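You operate a simulated robot arm through the tools that you are given. There is no shell and no other tool. Be economical: measure what you need, move in short steps, check, and stop when the job is done.

Carry out the task below with a simulated robot arm. There is one attempt and no reset: what you move stays moved.

TASK
Put the steel block with the purple end on the thin square plate on the top of the large grey steel plate.
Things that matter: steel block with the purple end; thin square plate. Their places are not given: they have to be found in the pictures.

It is judged by the outcome, as a careful person would: the job done as asked, and still so three seconds after it is handed in. It fails if anything else is knocked over, pushed out of place, dropped, spilled or broken.

THE ROBOT
A 7-joint arm with a two-finger parallel gripper, fixed in place. Base frame: the origin is at the foot of the arm, x ahead of it, y to its left, z up; the work surface is at about z = 0. Lengths are in cm, angles in rad, forces in N, time in s.
With the tool pointing down near the work surface it reaches from about 24 to 62 cm from the base axis. Its first joint turns from -1.152 to 1.152 rad. Payload 2.6 kg.
Tool frame: the origin (TCP) lies between the finger pads and is the grasp point; the fingertips stand 3 cm ahead of it; z points along the fingers, y is the line along which they close. The gripper opens to 9.4 cm. The fingers are 2.8 cm wide and 1 cm thick; the gripper's body (5 by 9.6 cm) begins 5.5 cm behind the TCP.
Orientation is that of the tool frame in the base frame, as a unit quaternion [x, y, z, w]. With the fingers straight down and closing along the base's y, the tool's x points along the base's -x, its y along +y and its z along -z.

THE INTERFACE
- The arm moves only by the tool drive_tool. Its arguments are lists of equal length, an entry for each row: "hand": the opening, from 0 (shut) to 1 (fully open); "delta_pos": the shift along the base's x, y, z in cm, a list of three; "rot": the turn, a rotation vector about the base's x, y, z in rad, a list of three. In form: {"hand": [hand, ...], "delta_pos": [[tx, ty, tz], ...], "rot": [[rx, ry, rz], ...]}. A call has 1 to 10 rows; each row is the pose to reach, as a shift and turn from the pose commanded when the call began. A row lasts 0.2 s, in which the tool goes at most 5 cm and 0.15 rad; a call with a longer step from one row to the next is refused whole, and so is a gripper value outside its range. A pose out of reach is approached as far as the arm can. The call stops where the force on the tool passes 40 N (or 10 N more than at its start, if that is more) or the arm is blocked; 0.2 s more then pass. The fingers move at their own pace (about 7.2 cm/s each) and stop on an object; they squeeze with about 28 N. The grip force told is the motor's: it shows also when the fingers shut on nothing. Time passes only in rows, and 0.2 s behind the last, so rows that repeat a pose let the fingers close. It gives the time, the measured TCP pose, the force on the tool (base axes), the opening and the grip force at its end, in the units of the frame above (readings bear some noise), and new pictures: "show" is both (left out), scene, wrist or none.
- Cameras (640 x 400 px; columns grow to the right, rows downward): "scene" is fixed at [4.13, 44.22, 55.28]; the picture's right is [-0.70, -0.72, 0.00], its down [-0.49, 0.47, -0.73] and it looks along [0.53, -0.51, -0.68] (base axes); focal length 272 px, centre (320, 200). "wrist" rides on the gripper at [-3.7, 0, -5.8] in the tool frame; the picture's right is [0.00, -1.00, 0.00], its down [0.97, 0.00, -0.24] and it looks along [0.24, 0.00, 0.97] (tool axes); focal length 218 px, centre (320, 200).
- point_at(camera, pixels): for up to 12 pixels [column, row] of the newest picture of that camera ("zoom" is the newest enlarged one), the place [x, y, z] in the base frame of the surface seen there, good to about 0.2 cm. No time passes.
- zoom(camera, box): a new picture of the part [left, top, right, bottom] of that camera's present view, enlarged. No time passes.
- job_done(): hands the job in; it is judged then, once.

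Work in short steps. Measure before you move; look again where a grasp or a placing could have gone wrong, and mend it. You have 60 turns and 120 pictures in all, the two below and enlarged ones among them. Open the gripper and draw the arm clear of the work before you hand the job in, unless the task says otherwise; then end with one line.

The tools are called after "Emit:" as a command line: name --argument value ..., lists and objects as JSON in quotes. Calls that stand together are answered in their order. drive_tool: Moves the arm, as the interface text tells. Its arguments: {"type":"object","properties":{"hand":{"type":"array"},"delta_pos":{"type":"array"},"rot":{"type":"array"},"show":{"type":"string","enum":["both","scene","wrist","none"]}},"required":["hand","delta_pos","rot"]} The other tools are called the same way: point_at (camera, pixels) gives the place of the surface under pixels of a picture; zoom (camera, box) takes an enlarged picture of a part of a camera's view; job_done () hands the job in.

At the start:

```text
clock: 0.0
tcp_pos: [33.19, -10.81, 29.28]
ee_rot: [-0.001, 1.0, 0.0, 0.0]
contact_force: [0.0, 0.3, 0.0]
width: 9.4
gripper_force: 0.3
```

scene: 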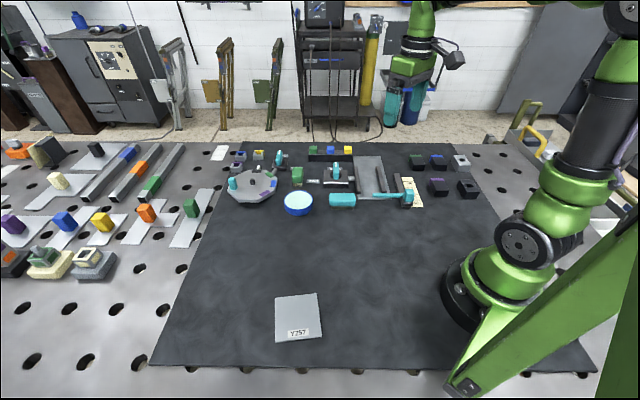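
wrist: 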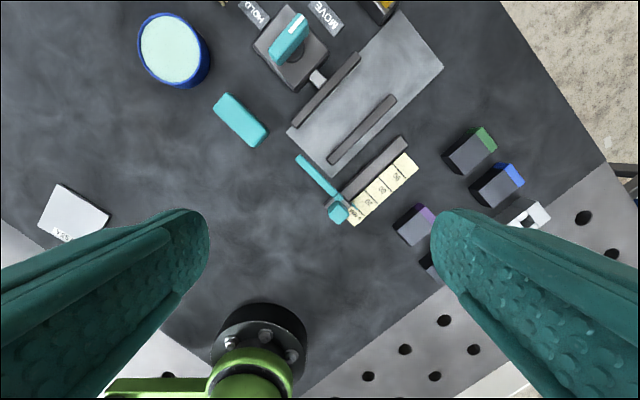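

I'll look closer at the candidates: the dark blocks around scene (440,187), the square plate at (298,315) and the steel items.

Emit:
zoom --camera "scene" --box '[380, 130, 500, 220]'

Emit:
zoom --camera "scene" --box '[210, 130, 400, 240]'

Emit:
zoom --camera "scene" --box '[0, 130, 220, 290]'

Emit:
zoom --camera "scene" --box '[240, 270, 360, 360]'

```text
4.44 times, centred on (440, 175) of scene
```

zoom: 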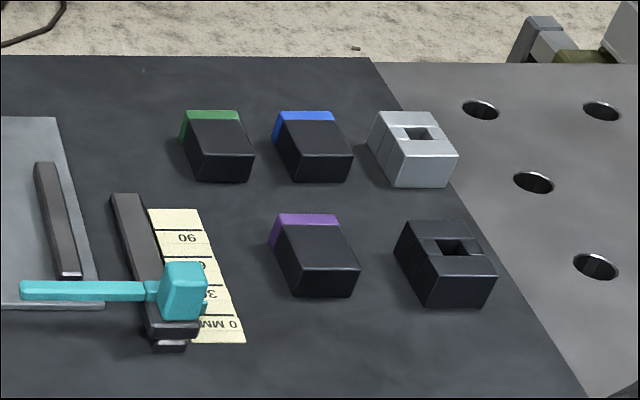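

```text
3.37 times, centred on (305, 185) of scene
```

zoom: 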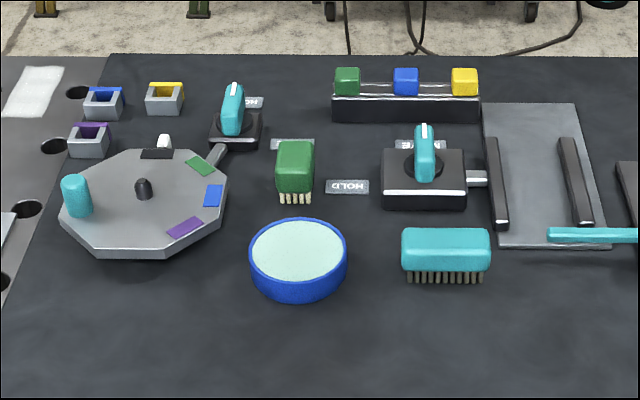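

```text
2.50 times, centred on (110, 210) of scene
```

zoom: 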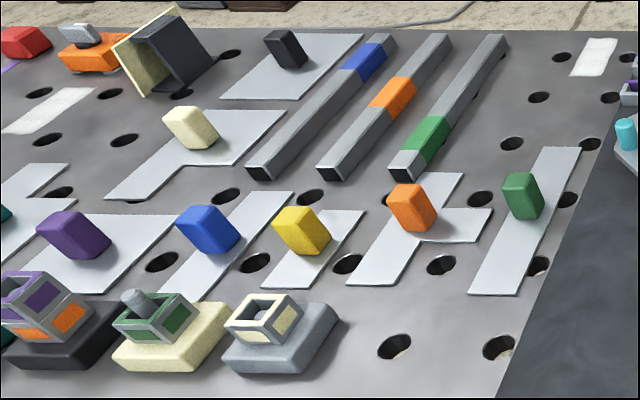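

```text
4.44 times, centred on (300, 315) of scene
```

zoom: 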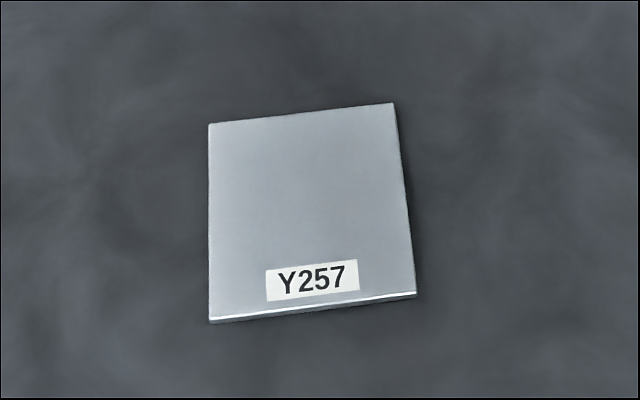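

The purple-ended block is at scene ≈(439,188); the thin square plate (Y257) at ≈(298,317). Measuring both, plus the neighbours.

Emit:
zoom --camera "scene" --box '[400, 150, 480, 200]'

Emit:
point_at --camera "scene" --pixels '[[276, 297], [317, 293], [321, 338], [276, 341], [298, 315], [260, 320]]'

```text
8.00 times, centred on (440, 175) of scene
```

zoom: 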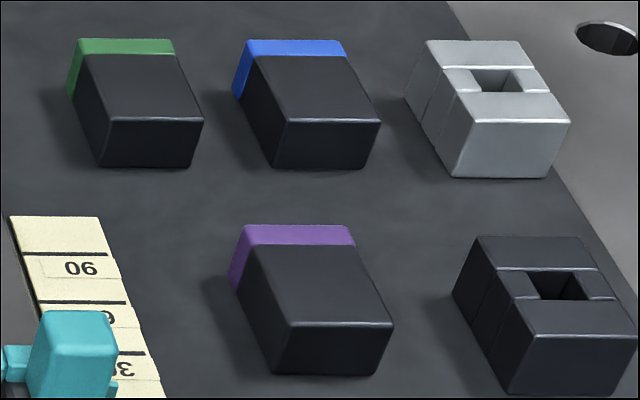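

```text
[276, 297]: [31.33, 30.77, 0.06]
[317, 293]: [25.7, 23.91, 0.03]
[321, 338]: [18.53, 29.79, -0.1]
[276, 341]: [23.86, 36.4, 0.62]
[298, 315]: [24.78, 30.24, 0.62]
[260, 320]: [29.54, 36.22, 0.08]
```

Emit:
point_at --camera "zoom" --pixels '[[247, 230], [350, 230], [295, 320], [387, 320], [318, 275], [280, 365], [380, 365], [180, 290], [480, 243], [460, 290], [515, 385], [270, 160]]'

Emit:
point_at --camera "scene" --pixels '[[280, 299], [314, 296], [317, 335], [279, 338], [407, 180], [412, 190], [408, 198]]'

```text
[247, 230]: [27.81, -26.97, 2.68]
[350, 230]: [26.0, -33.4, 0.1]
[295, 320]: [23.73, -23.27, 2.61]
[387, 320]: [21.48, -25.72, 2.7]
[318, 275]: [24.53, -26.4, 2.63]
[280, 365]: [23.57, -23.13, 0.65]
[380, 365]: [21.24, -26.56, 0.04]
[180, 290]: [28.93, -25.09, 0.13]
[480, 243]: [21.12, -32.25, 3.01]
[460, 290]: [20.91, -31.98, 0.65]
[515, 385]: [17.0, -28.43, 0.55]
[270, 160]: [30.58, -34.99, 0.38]
```

```text
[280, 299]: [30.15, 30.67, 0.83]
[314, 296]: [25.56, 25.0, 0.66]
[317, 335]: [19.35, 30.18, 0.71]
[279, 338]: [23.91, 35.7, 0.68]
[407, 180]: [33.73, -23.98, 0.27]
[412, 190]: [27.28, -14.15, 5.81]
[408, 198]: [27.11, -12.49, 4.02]
```

Block: top centre ≈(24.65,-26.35), height 2.65, width 3.3 along (0.68,0.74). Plate centre ≈(24.75,30.4), top z≈0.7. I move above the block, turning -0.742 about z, with the hand partly open because of the slotted neighbour.

Emit:
drive_tool --hand '[0.7, 0.7, 0.7, 0.7, 0.7, 0.7, 0.7]' --delta_pos '[[-1.4, -2.6, -2.4], [-2.8, -5.2, -4.8], [-4.2, -7.8, -7.2], [-5.7, -10.4, -9.6], [-7.1, -13, -12], [-8.54, -15.54, -14.3], [-8.54, -15.54, -17.3]]' --rot '[[0, 0, -0.12], [0, 0, -0.25], [0, 0, -0.38], [0, 0, -0.5], [0, 0, -0.63], [0, 0, -0.742], [0, 0, -0.742]]'

```text
clock: 1.6
tcp_pos: [24.24, -26.52, 11.94]
ee_rot: [0.363, 0.932, 0.0, -0.001]
contact_force: [0.4, -0.2, 0.6]
width: 6.6
gripper_force: 0.1
```

scene: 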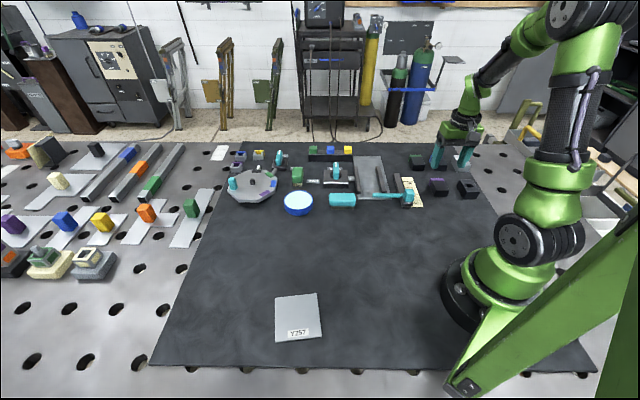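
wrist: 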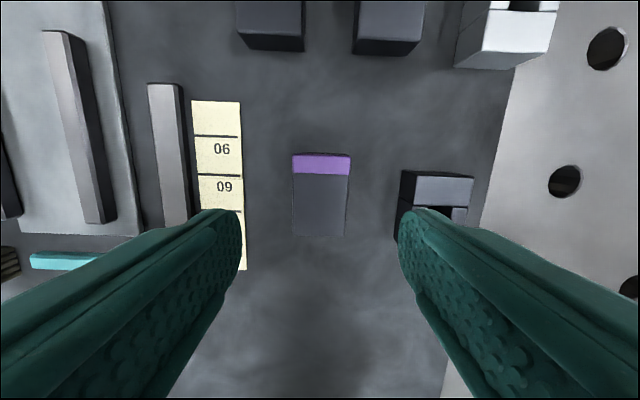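

Block is centred between fingers and aligned; I check measured positions from the wrist view of the block, the scale's edge and the slotted block.

Emit:
point_at --camera "wrist" --pixels '[[296, 160], [348, 160], [297, 228], [344, 228], [320, 198], [242, 180], [244, 255], [408, 205], [405, 180]]'

```text
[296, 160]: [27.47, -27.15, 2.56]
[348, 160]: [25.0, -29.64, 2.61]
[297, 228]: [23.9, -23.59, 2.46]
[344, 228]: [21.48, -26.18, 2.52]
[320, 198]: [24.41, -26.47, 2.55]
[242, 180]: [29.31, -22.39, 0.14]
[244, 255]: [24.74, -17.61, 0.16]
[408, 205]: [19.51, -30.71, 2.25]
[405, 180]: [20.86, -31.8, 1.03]
```

Block centre ≈(24.45,-26.6), TCP is on it; clearances to scale and slotted block are ~2 cm. Descend 8.6 cm.

Emit:
drive_tool --hand '[0.7, 0.7, 0.7, 0.7, 0.7]' --delta_pos '[[0.1, -0.05, -2.5], [0.1, -0.05, -5], [0.1, -0.05, -7], [0.1, -0.05, -8.4], [0.1, -0.05, -8.4]]' --rot '[[0, 0, 0], [0, 0, 0], [0, 0, 0], [0, 0, 0], [0, 0, 0]]'

```text
clock: 2.8
tcp_pos: [24.75, -26.74, 3.71]
ee_rot: [0.363, 0.932, 0.0, -0.001]
contact_force: [-0.8, -0.5, -0.1]
width: 6.58
gripper_force: 0.0
```

scene: 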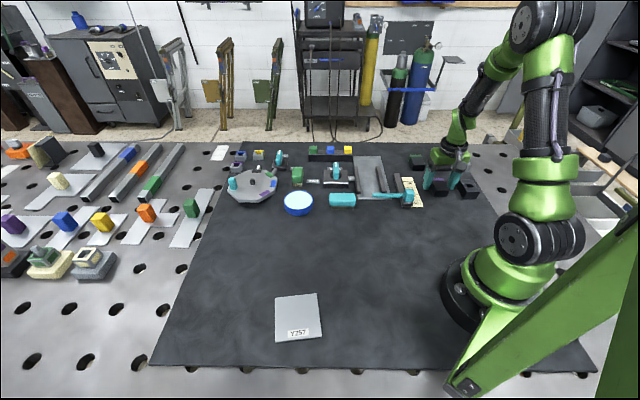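
wrist: 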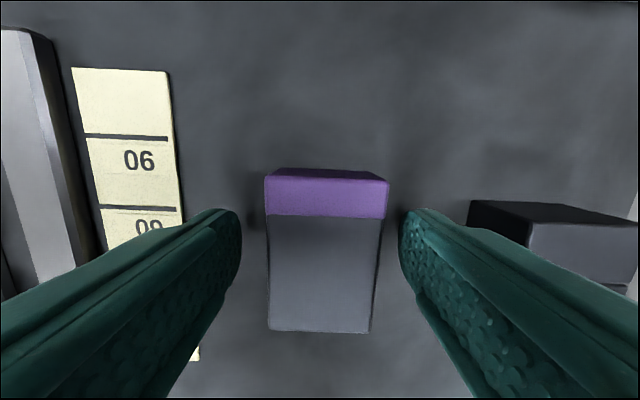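

Fingers straddle the block. Lower 0.3 more and close.

Emit:
drive_tool --hand '[0.7, 0.0, 0.0, 0.0, 0.0, 0.0]' --delta_pos '[[0, 0, -0.3], [0, 0, -0.3], [0, 0, -0.3], [0, 0, -0.3], [0, 0, -0.3], [0, 0, -0.3]]' --rot '[[0, 0, 0], [0, 0, 0], [0, 0, 0], [0, 0, 0], [0, 0, 0], [0, 0, 0]]' --show "wrist"

```text
clock: 4.2
tcp_pos: [24.77, -26.73, 3.28]
ee_rot: [0.362, 0.932, 0.0, 0.0]
contact_force: [0.0, -0.6, -0.2]
width: 3.96
gripper_force: 28.1
```

wrist: 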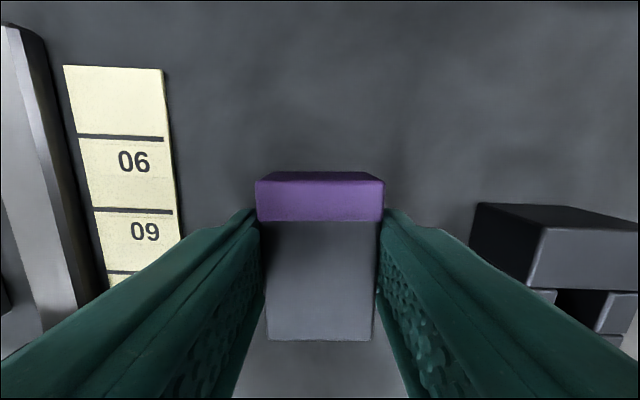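

Gripped at 3.96 cm with 28 N. Lift straight up.

Emit:
drive_tool --hand '[0, 0, 0, 0, 0, 0]' --delta_pos '[[0, 0, 1], [0, 0, 3], [0, 0, 6], [0, 0, 10], [0, 0, 14], [0, 0, 14]]' --rot '[[0, 0, 0], [0, 0, 0], [0, 0, 0], [0, 0, 0], [0, 0, 0], [0, 0, 0]]' --show "both"

```text
clock: 5.6
tcp_pos: [24.71, -26.77, 17.26]
ee_rot: [0.362, 0.932, -0.001, 0.0]
contact_force: [0.0, 0.4, -4.2]
width: 3.98
gripper_force: 28.0
```

scene: 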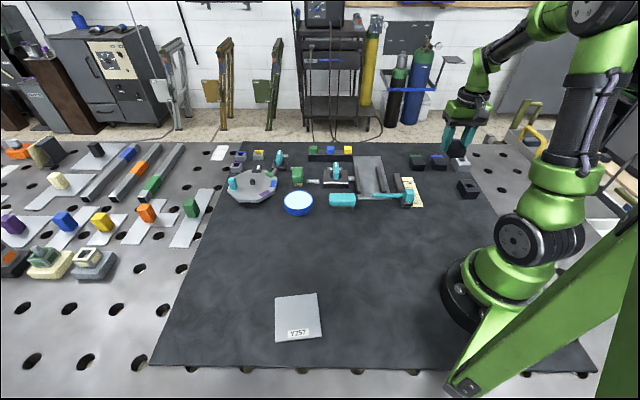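
wrist: 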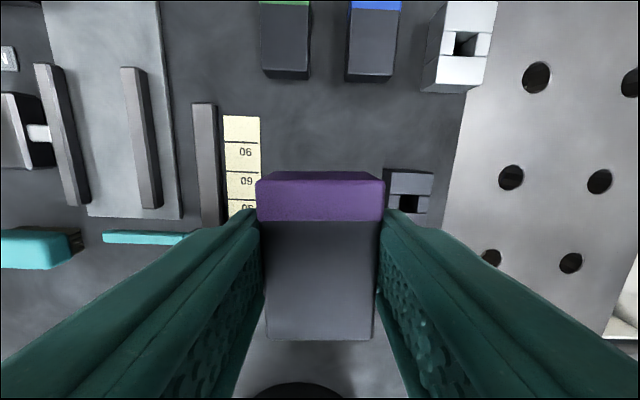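

Held firmly. First half of the carry, arcing out in x at z≈17 and turning with the base bearing.

Emit:
drive_tool --hand '[0, 0, 0, 0, 0, 0, 0, 0, 0, 0]' --delta_pos '[[1.5, 2, 0], [3, 5, 0], [4.5, 8, 0], [6, 11, 0], [7.2, 14.2, 0], [8.4, 17.5, 0], [9.2, 21, 0], [9.7, 24.5, 0], [10, 27.5, 0], [10, 28.5, 0]]' --rot '[[0, 0, 0.06], [0, 0, 0.14], [0, 0, 0.23], [0, 0, 0.32], [0, 0, 0.42], [0, 0, 0.52], [0, 0, 0.62], [0, 0, 0.71], [0, 0, 0.78], [0, 0, 0.81]]' --show "wrist"

```text
clock: 7.8
tcp_pos: [34.6, 1.89, 17.33]
ee_rot: [-0.034, 0.999, 0.0, 0.0]
contact_force: [0.1, 0.0, -4.1]
width: 3.96
gripper_force: 28.4
```

wrist: 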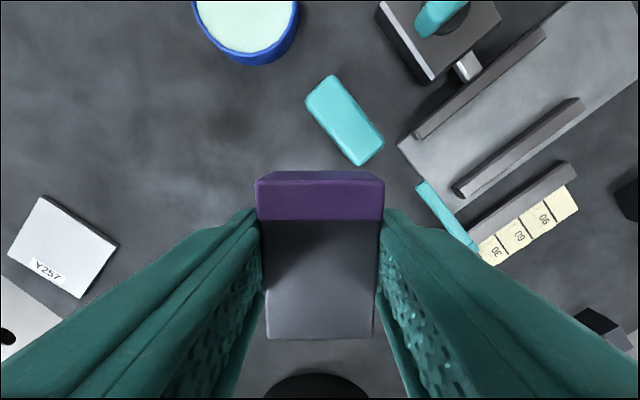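

Second half of the carry to above the plate: delta ≈(-10, 28.4), turn 0.82.

Emit:
drive_tool --hand '[0, 0, 0, 0, 0, 0, 0, 0, 0, 0]' --delta_pos '[[0, 2, 0], [-0.4, 5, 0], [-1, 8.3, 0], [-2, 11.6, 0], [-3.2, 15, 0], [-4.7, 18.3, 0], [-6.2, 21.5, 0], [-7.8, 24.6, 0], [-9.2, 27.2, 0], [-10, 28.5, 0]]' --rot '[[0, 0, 0.06], [0, 0, 0.14], [0, 0, 0.23], [0, 0, 0.32], [0, 0, 0.42], [0, 0, 0.52], [0, 0, 0.62], [0, 0, 0.71], [0, 0, 0.78], [0, 0, 0.82]]'

```text
clock: 10.0
tcp_pos: [24.59, 30.46, 17.31]
ee_rot: [-0.43, 0.903, 0.0, 0.0]
contact_force: [0.0, -0.1, -5.4]
width: 3.95
gripper_force: 27.7
```

scene: 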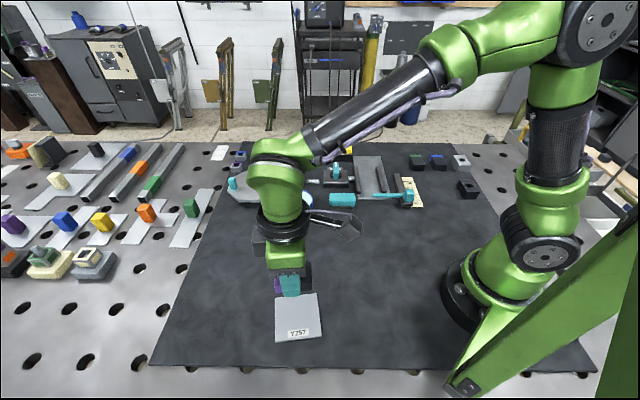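
wrist: 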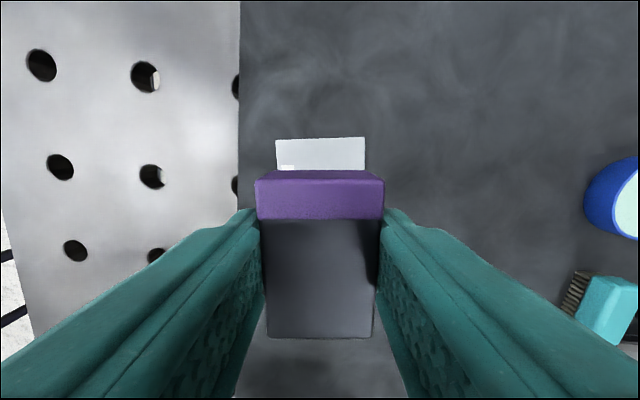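

Plate lies centred and aligned beneath the block. Descend to z≈6 and check.

Emit:
drive_tool --hand '[0, 0, 0, 0, 0]' --delta_pos '[[0.1, 0.15, -3], [0.1, 0.15, -6.5], [0.1, 0.15, -9.5], [0.1, 0.15, -11.3], [0.1, 0.15, -11.3]]' --rot '[[0, 0, 0], [0, 0, 0], [0, 0, 0], [0, 0, 0], [0, 0, 0]]'

Emit:
zoom --camera "scene" --box '[240, 250, 360, 350]'

```text
clock: 11.2
tcp_pos: [24.49, 30.8, 5.99]
ee_rot: [-0.43, 0.903, 0.0, 0.0]
contact_force: [-0.2, 0.5, -4.2]
width: 3.95
gripper_force: 28.0
```

scene: 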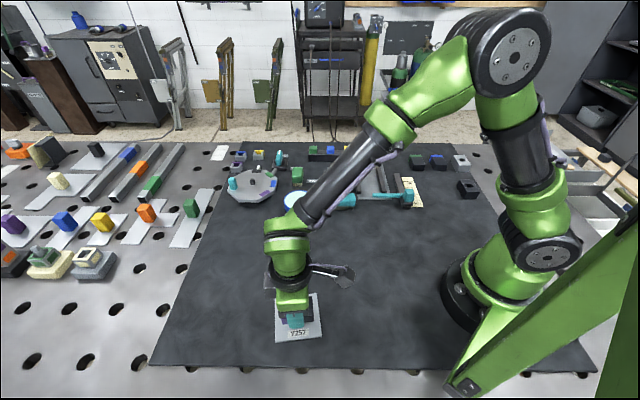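
wrist: 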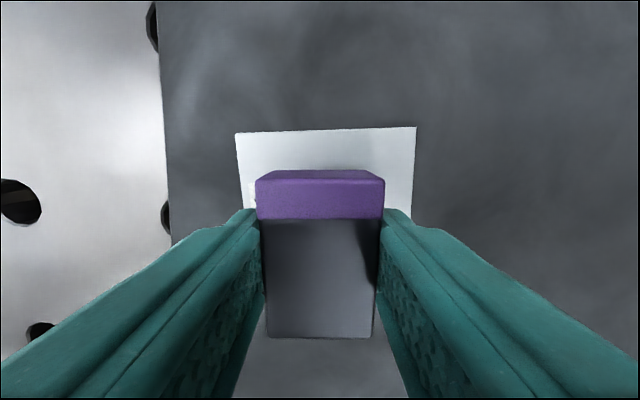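

```text
4.00 times, centred on (300, 300) of scene
```

zoom: 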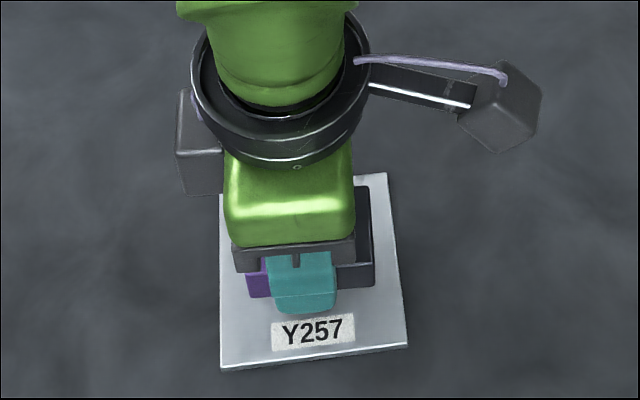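

Block is well over the plate. Lower gently towards contact at TCP z≈3.95.

Emit:
drive_tool --hand '[0, 0, 0, 0, 0, 0]' --delta_pos '[[0, -0.1, -0.6], [0, -0.1, -1.2], [0, -0.1, -1.6], [0, -0.1, -1.8], [0, -0.1, -1.95], [0, -0.1, -1.95]]' --rot '[[0, 0, 0], [0, 0, 0], [0, 0, 0], [0, 0, 0], [0, 0, 0], [0, 0, 0]]' --show "none"

Emit:
zoom --camera "scene" --box '[240, 250, 360, 350]'

```text
clock: 12.6
tcp_pos: [24.8, 30.65, 3.88]
ee_rot: [-0.43, 0.903, 0.0, -0.001]
contact_force: [0.5, 0.8, -4.9]
width: 3.96
gripper_force: 27.4
```

```text
4.00 times, centred on (300, 300) of scene
```

zoom: 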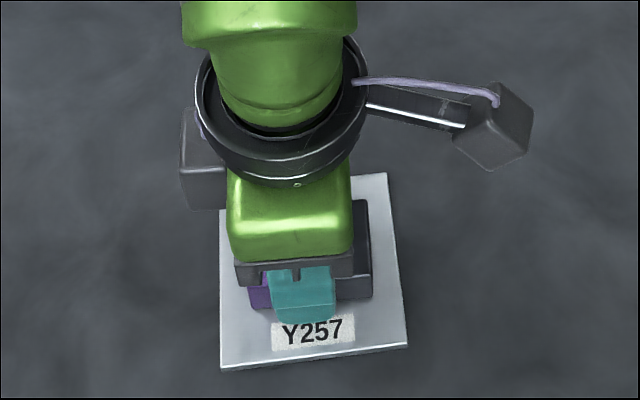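

Force still shows the weight hanging (-4.9 N), so not in contact yet; lower a further 0.15.

Emit:
drive_tool --hand '[0, 0, 0]' --delta_pos '[[0, 0, -0.07], [0, 0, -0.15], [0, 0, -0.15]]' --rot '[[0, 0, 0], [0, 0, 0], [0, 0, 0]]' --show "none"

```text
clock: 13.4
tcp_pos: [24.91, 30.64, 3.89]
ee_rot: [-0.429, 0.903, -0.001, 0.0]
contact_force: [-2.8, -1.4, 4.5]
width: 3.98
gripper_force: 27.9
```

Contact made (force flipped to +4.5 N). Release to a moderate opening.

Emit:
drive_tool --hand '[0.45, 0.6, 0.6, 0.6]' --delta_pos '[[0, 0, -0.1], [0, 0, -0.1], [0, 0, -0.1], [0, 0, 0]]' --rot '[[0, 0, 0], [0, 0, 0], [0, 0, 0], [0, 0, 0]]' --show "wrist"

```text
clock: 14.4
tcp_pos: [24.71, 30.55, 3.95]
ee_rot: [-0.43, 0.903, 0.0, 0.001]
contact_force: [0.2, -0.7, -0.4]
width: 5.62
gripper_force: 0.1
```

wrist: 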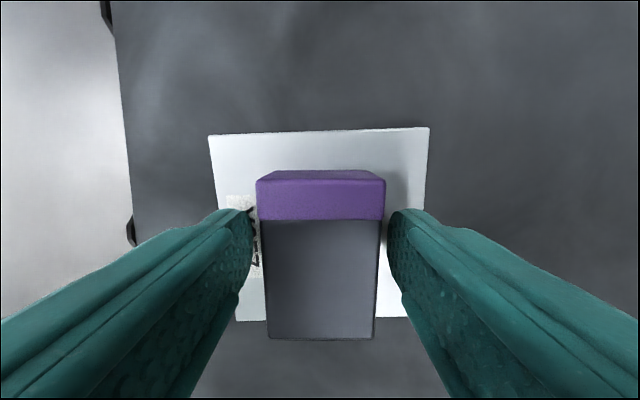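

Released cleanly; the block sits on the plate. Draw straight up and then look.

Emit:
drive_tool --hand '[0.6, 0.6, 0.6, 0.6, 0.7, 0.7, 0.7, 0.7]' --delta_pos '[[0, 0, 1], [0, 0, 3], [0, 0, 6], [0, 0, 10], [0, 0, 14], [1, -4, 16], [2, -8, 17], [3, -12, 17]]' --rot '[[0, 0, 0], [0, 0, 0], [0, 0, 0], [0, 0, 0], [0, 0, 0], [0, 0, -0.1], [0, 0, -0.2], [0, 0, -0.3]]'

Emit:
zoom --camera "scene" --box '[240, 270, 360, 360]'

```text
clock: 16.2
tcp_pos: [27.58, 18.79, 21.29]
ee_rot: [-0.29, 0.957, -0.001, -0.001]
contact_force: [0.2, 0.4, 0.5]
width: 6.59
gripper_force: 0.1
```

scene: 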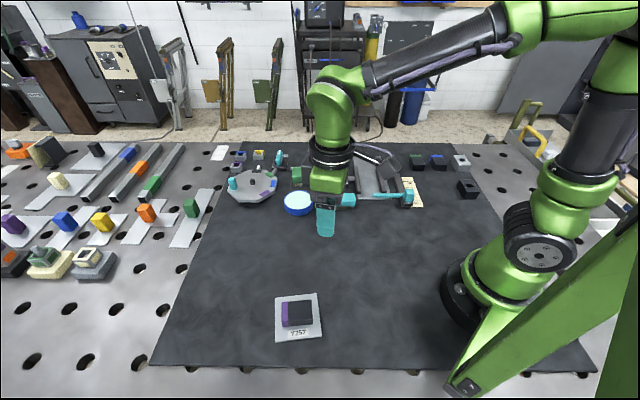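
wrist: 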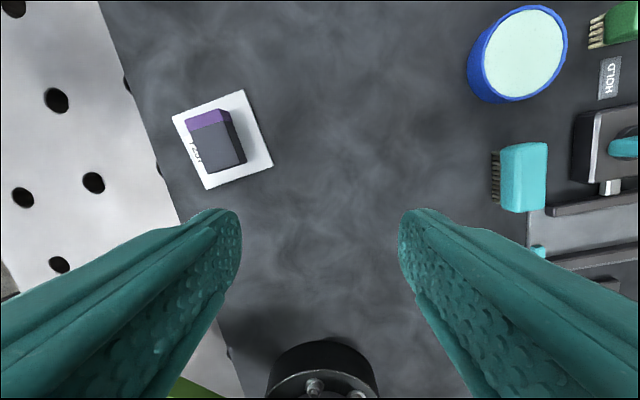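

```text
4.44 times, centred on (300, 315) of scene
```

zoom: 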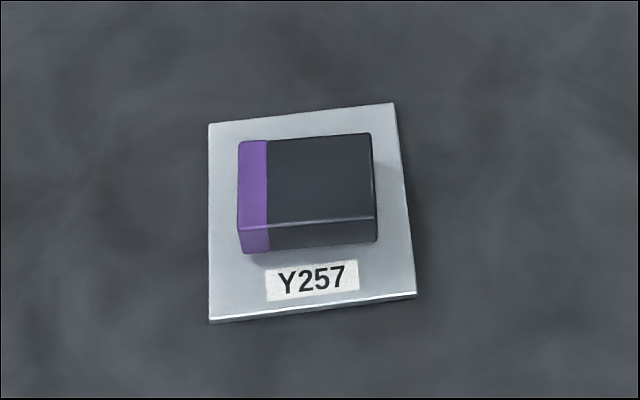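

The block lies flat in the middle of the plate, the plate hasn't moved, and the arm is clear with the gripper open.

Emit:
job_done

```text
The job is handed in.
```

The purple-ended steel block now rests flat near the centre of the thin square plate (Y257). The plate is still where it was, nothing else was disturbed, and the arm is clear with the gripper open.
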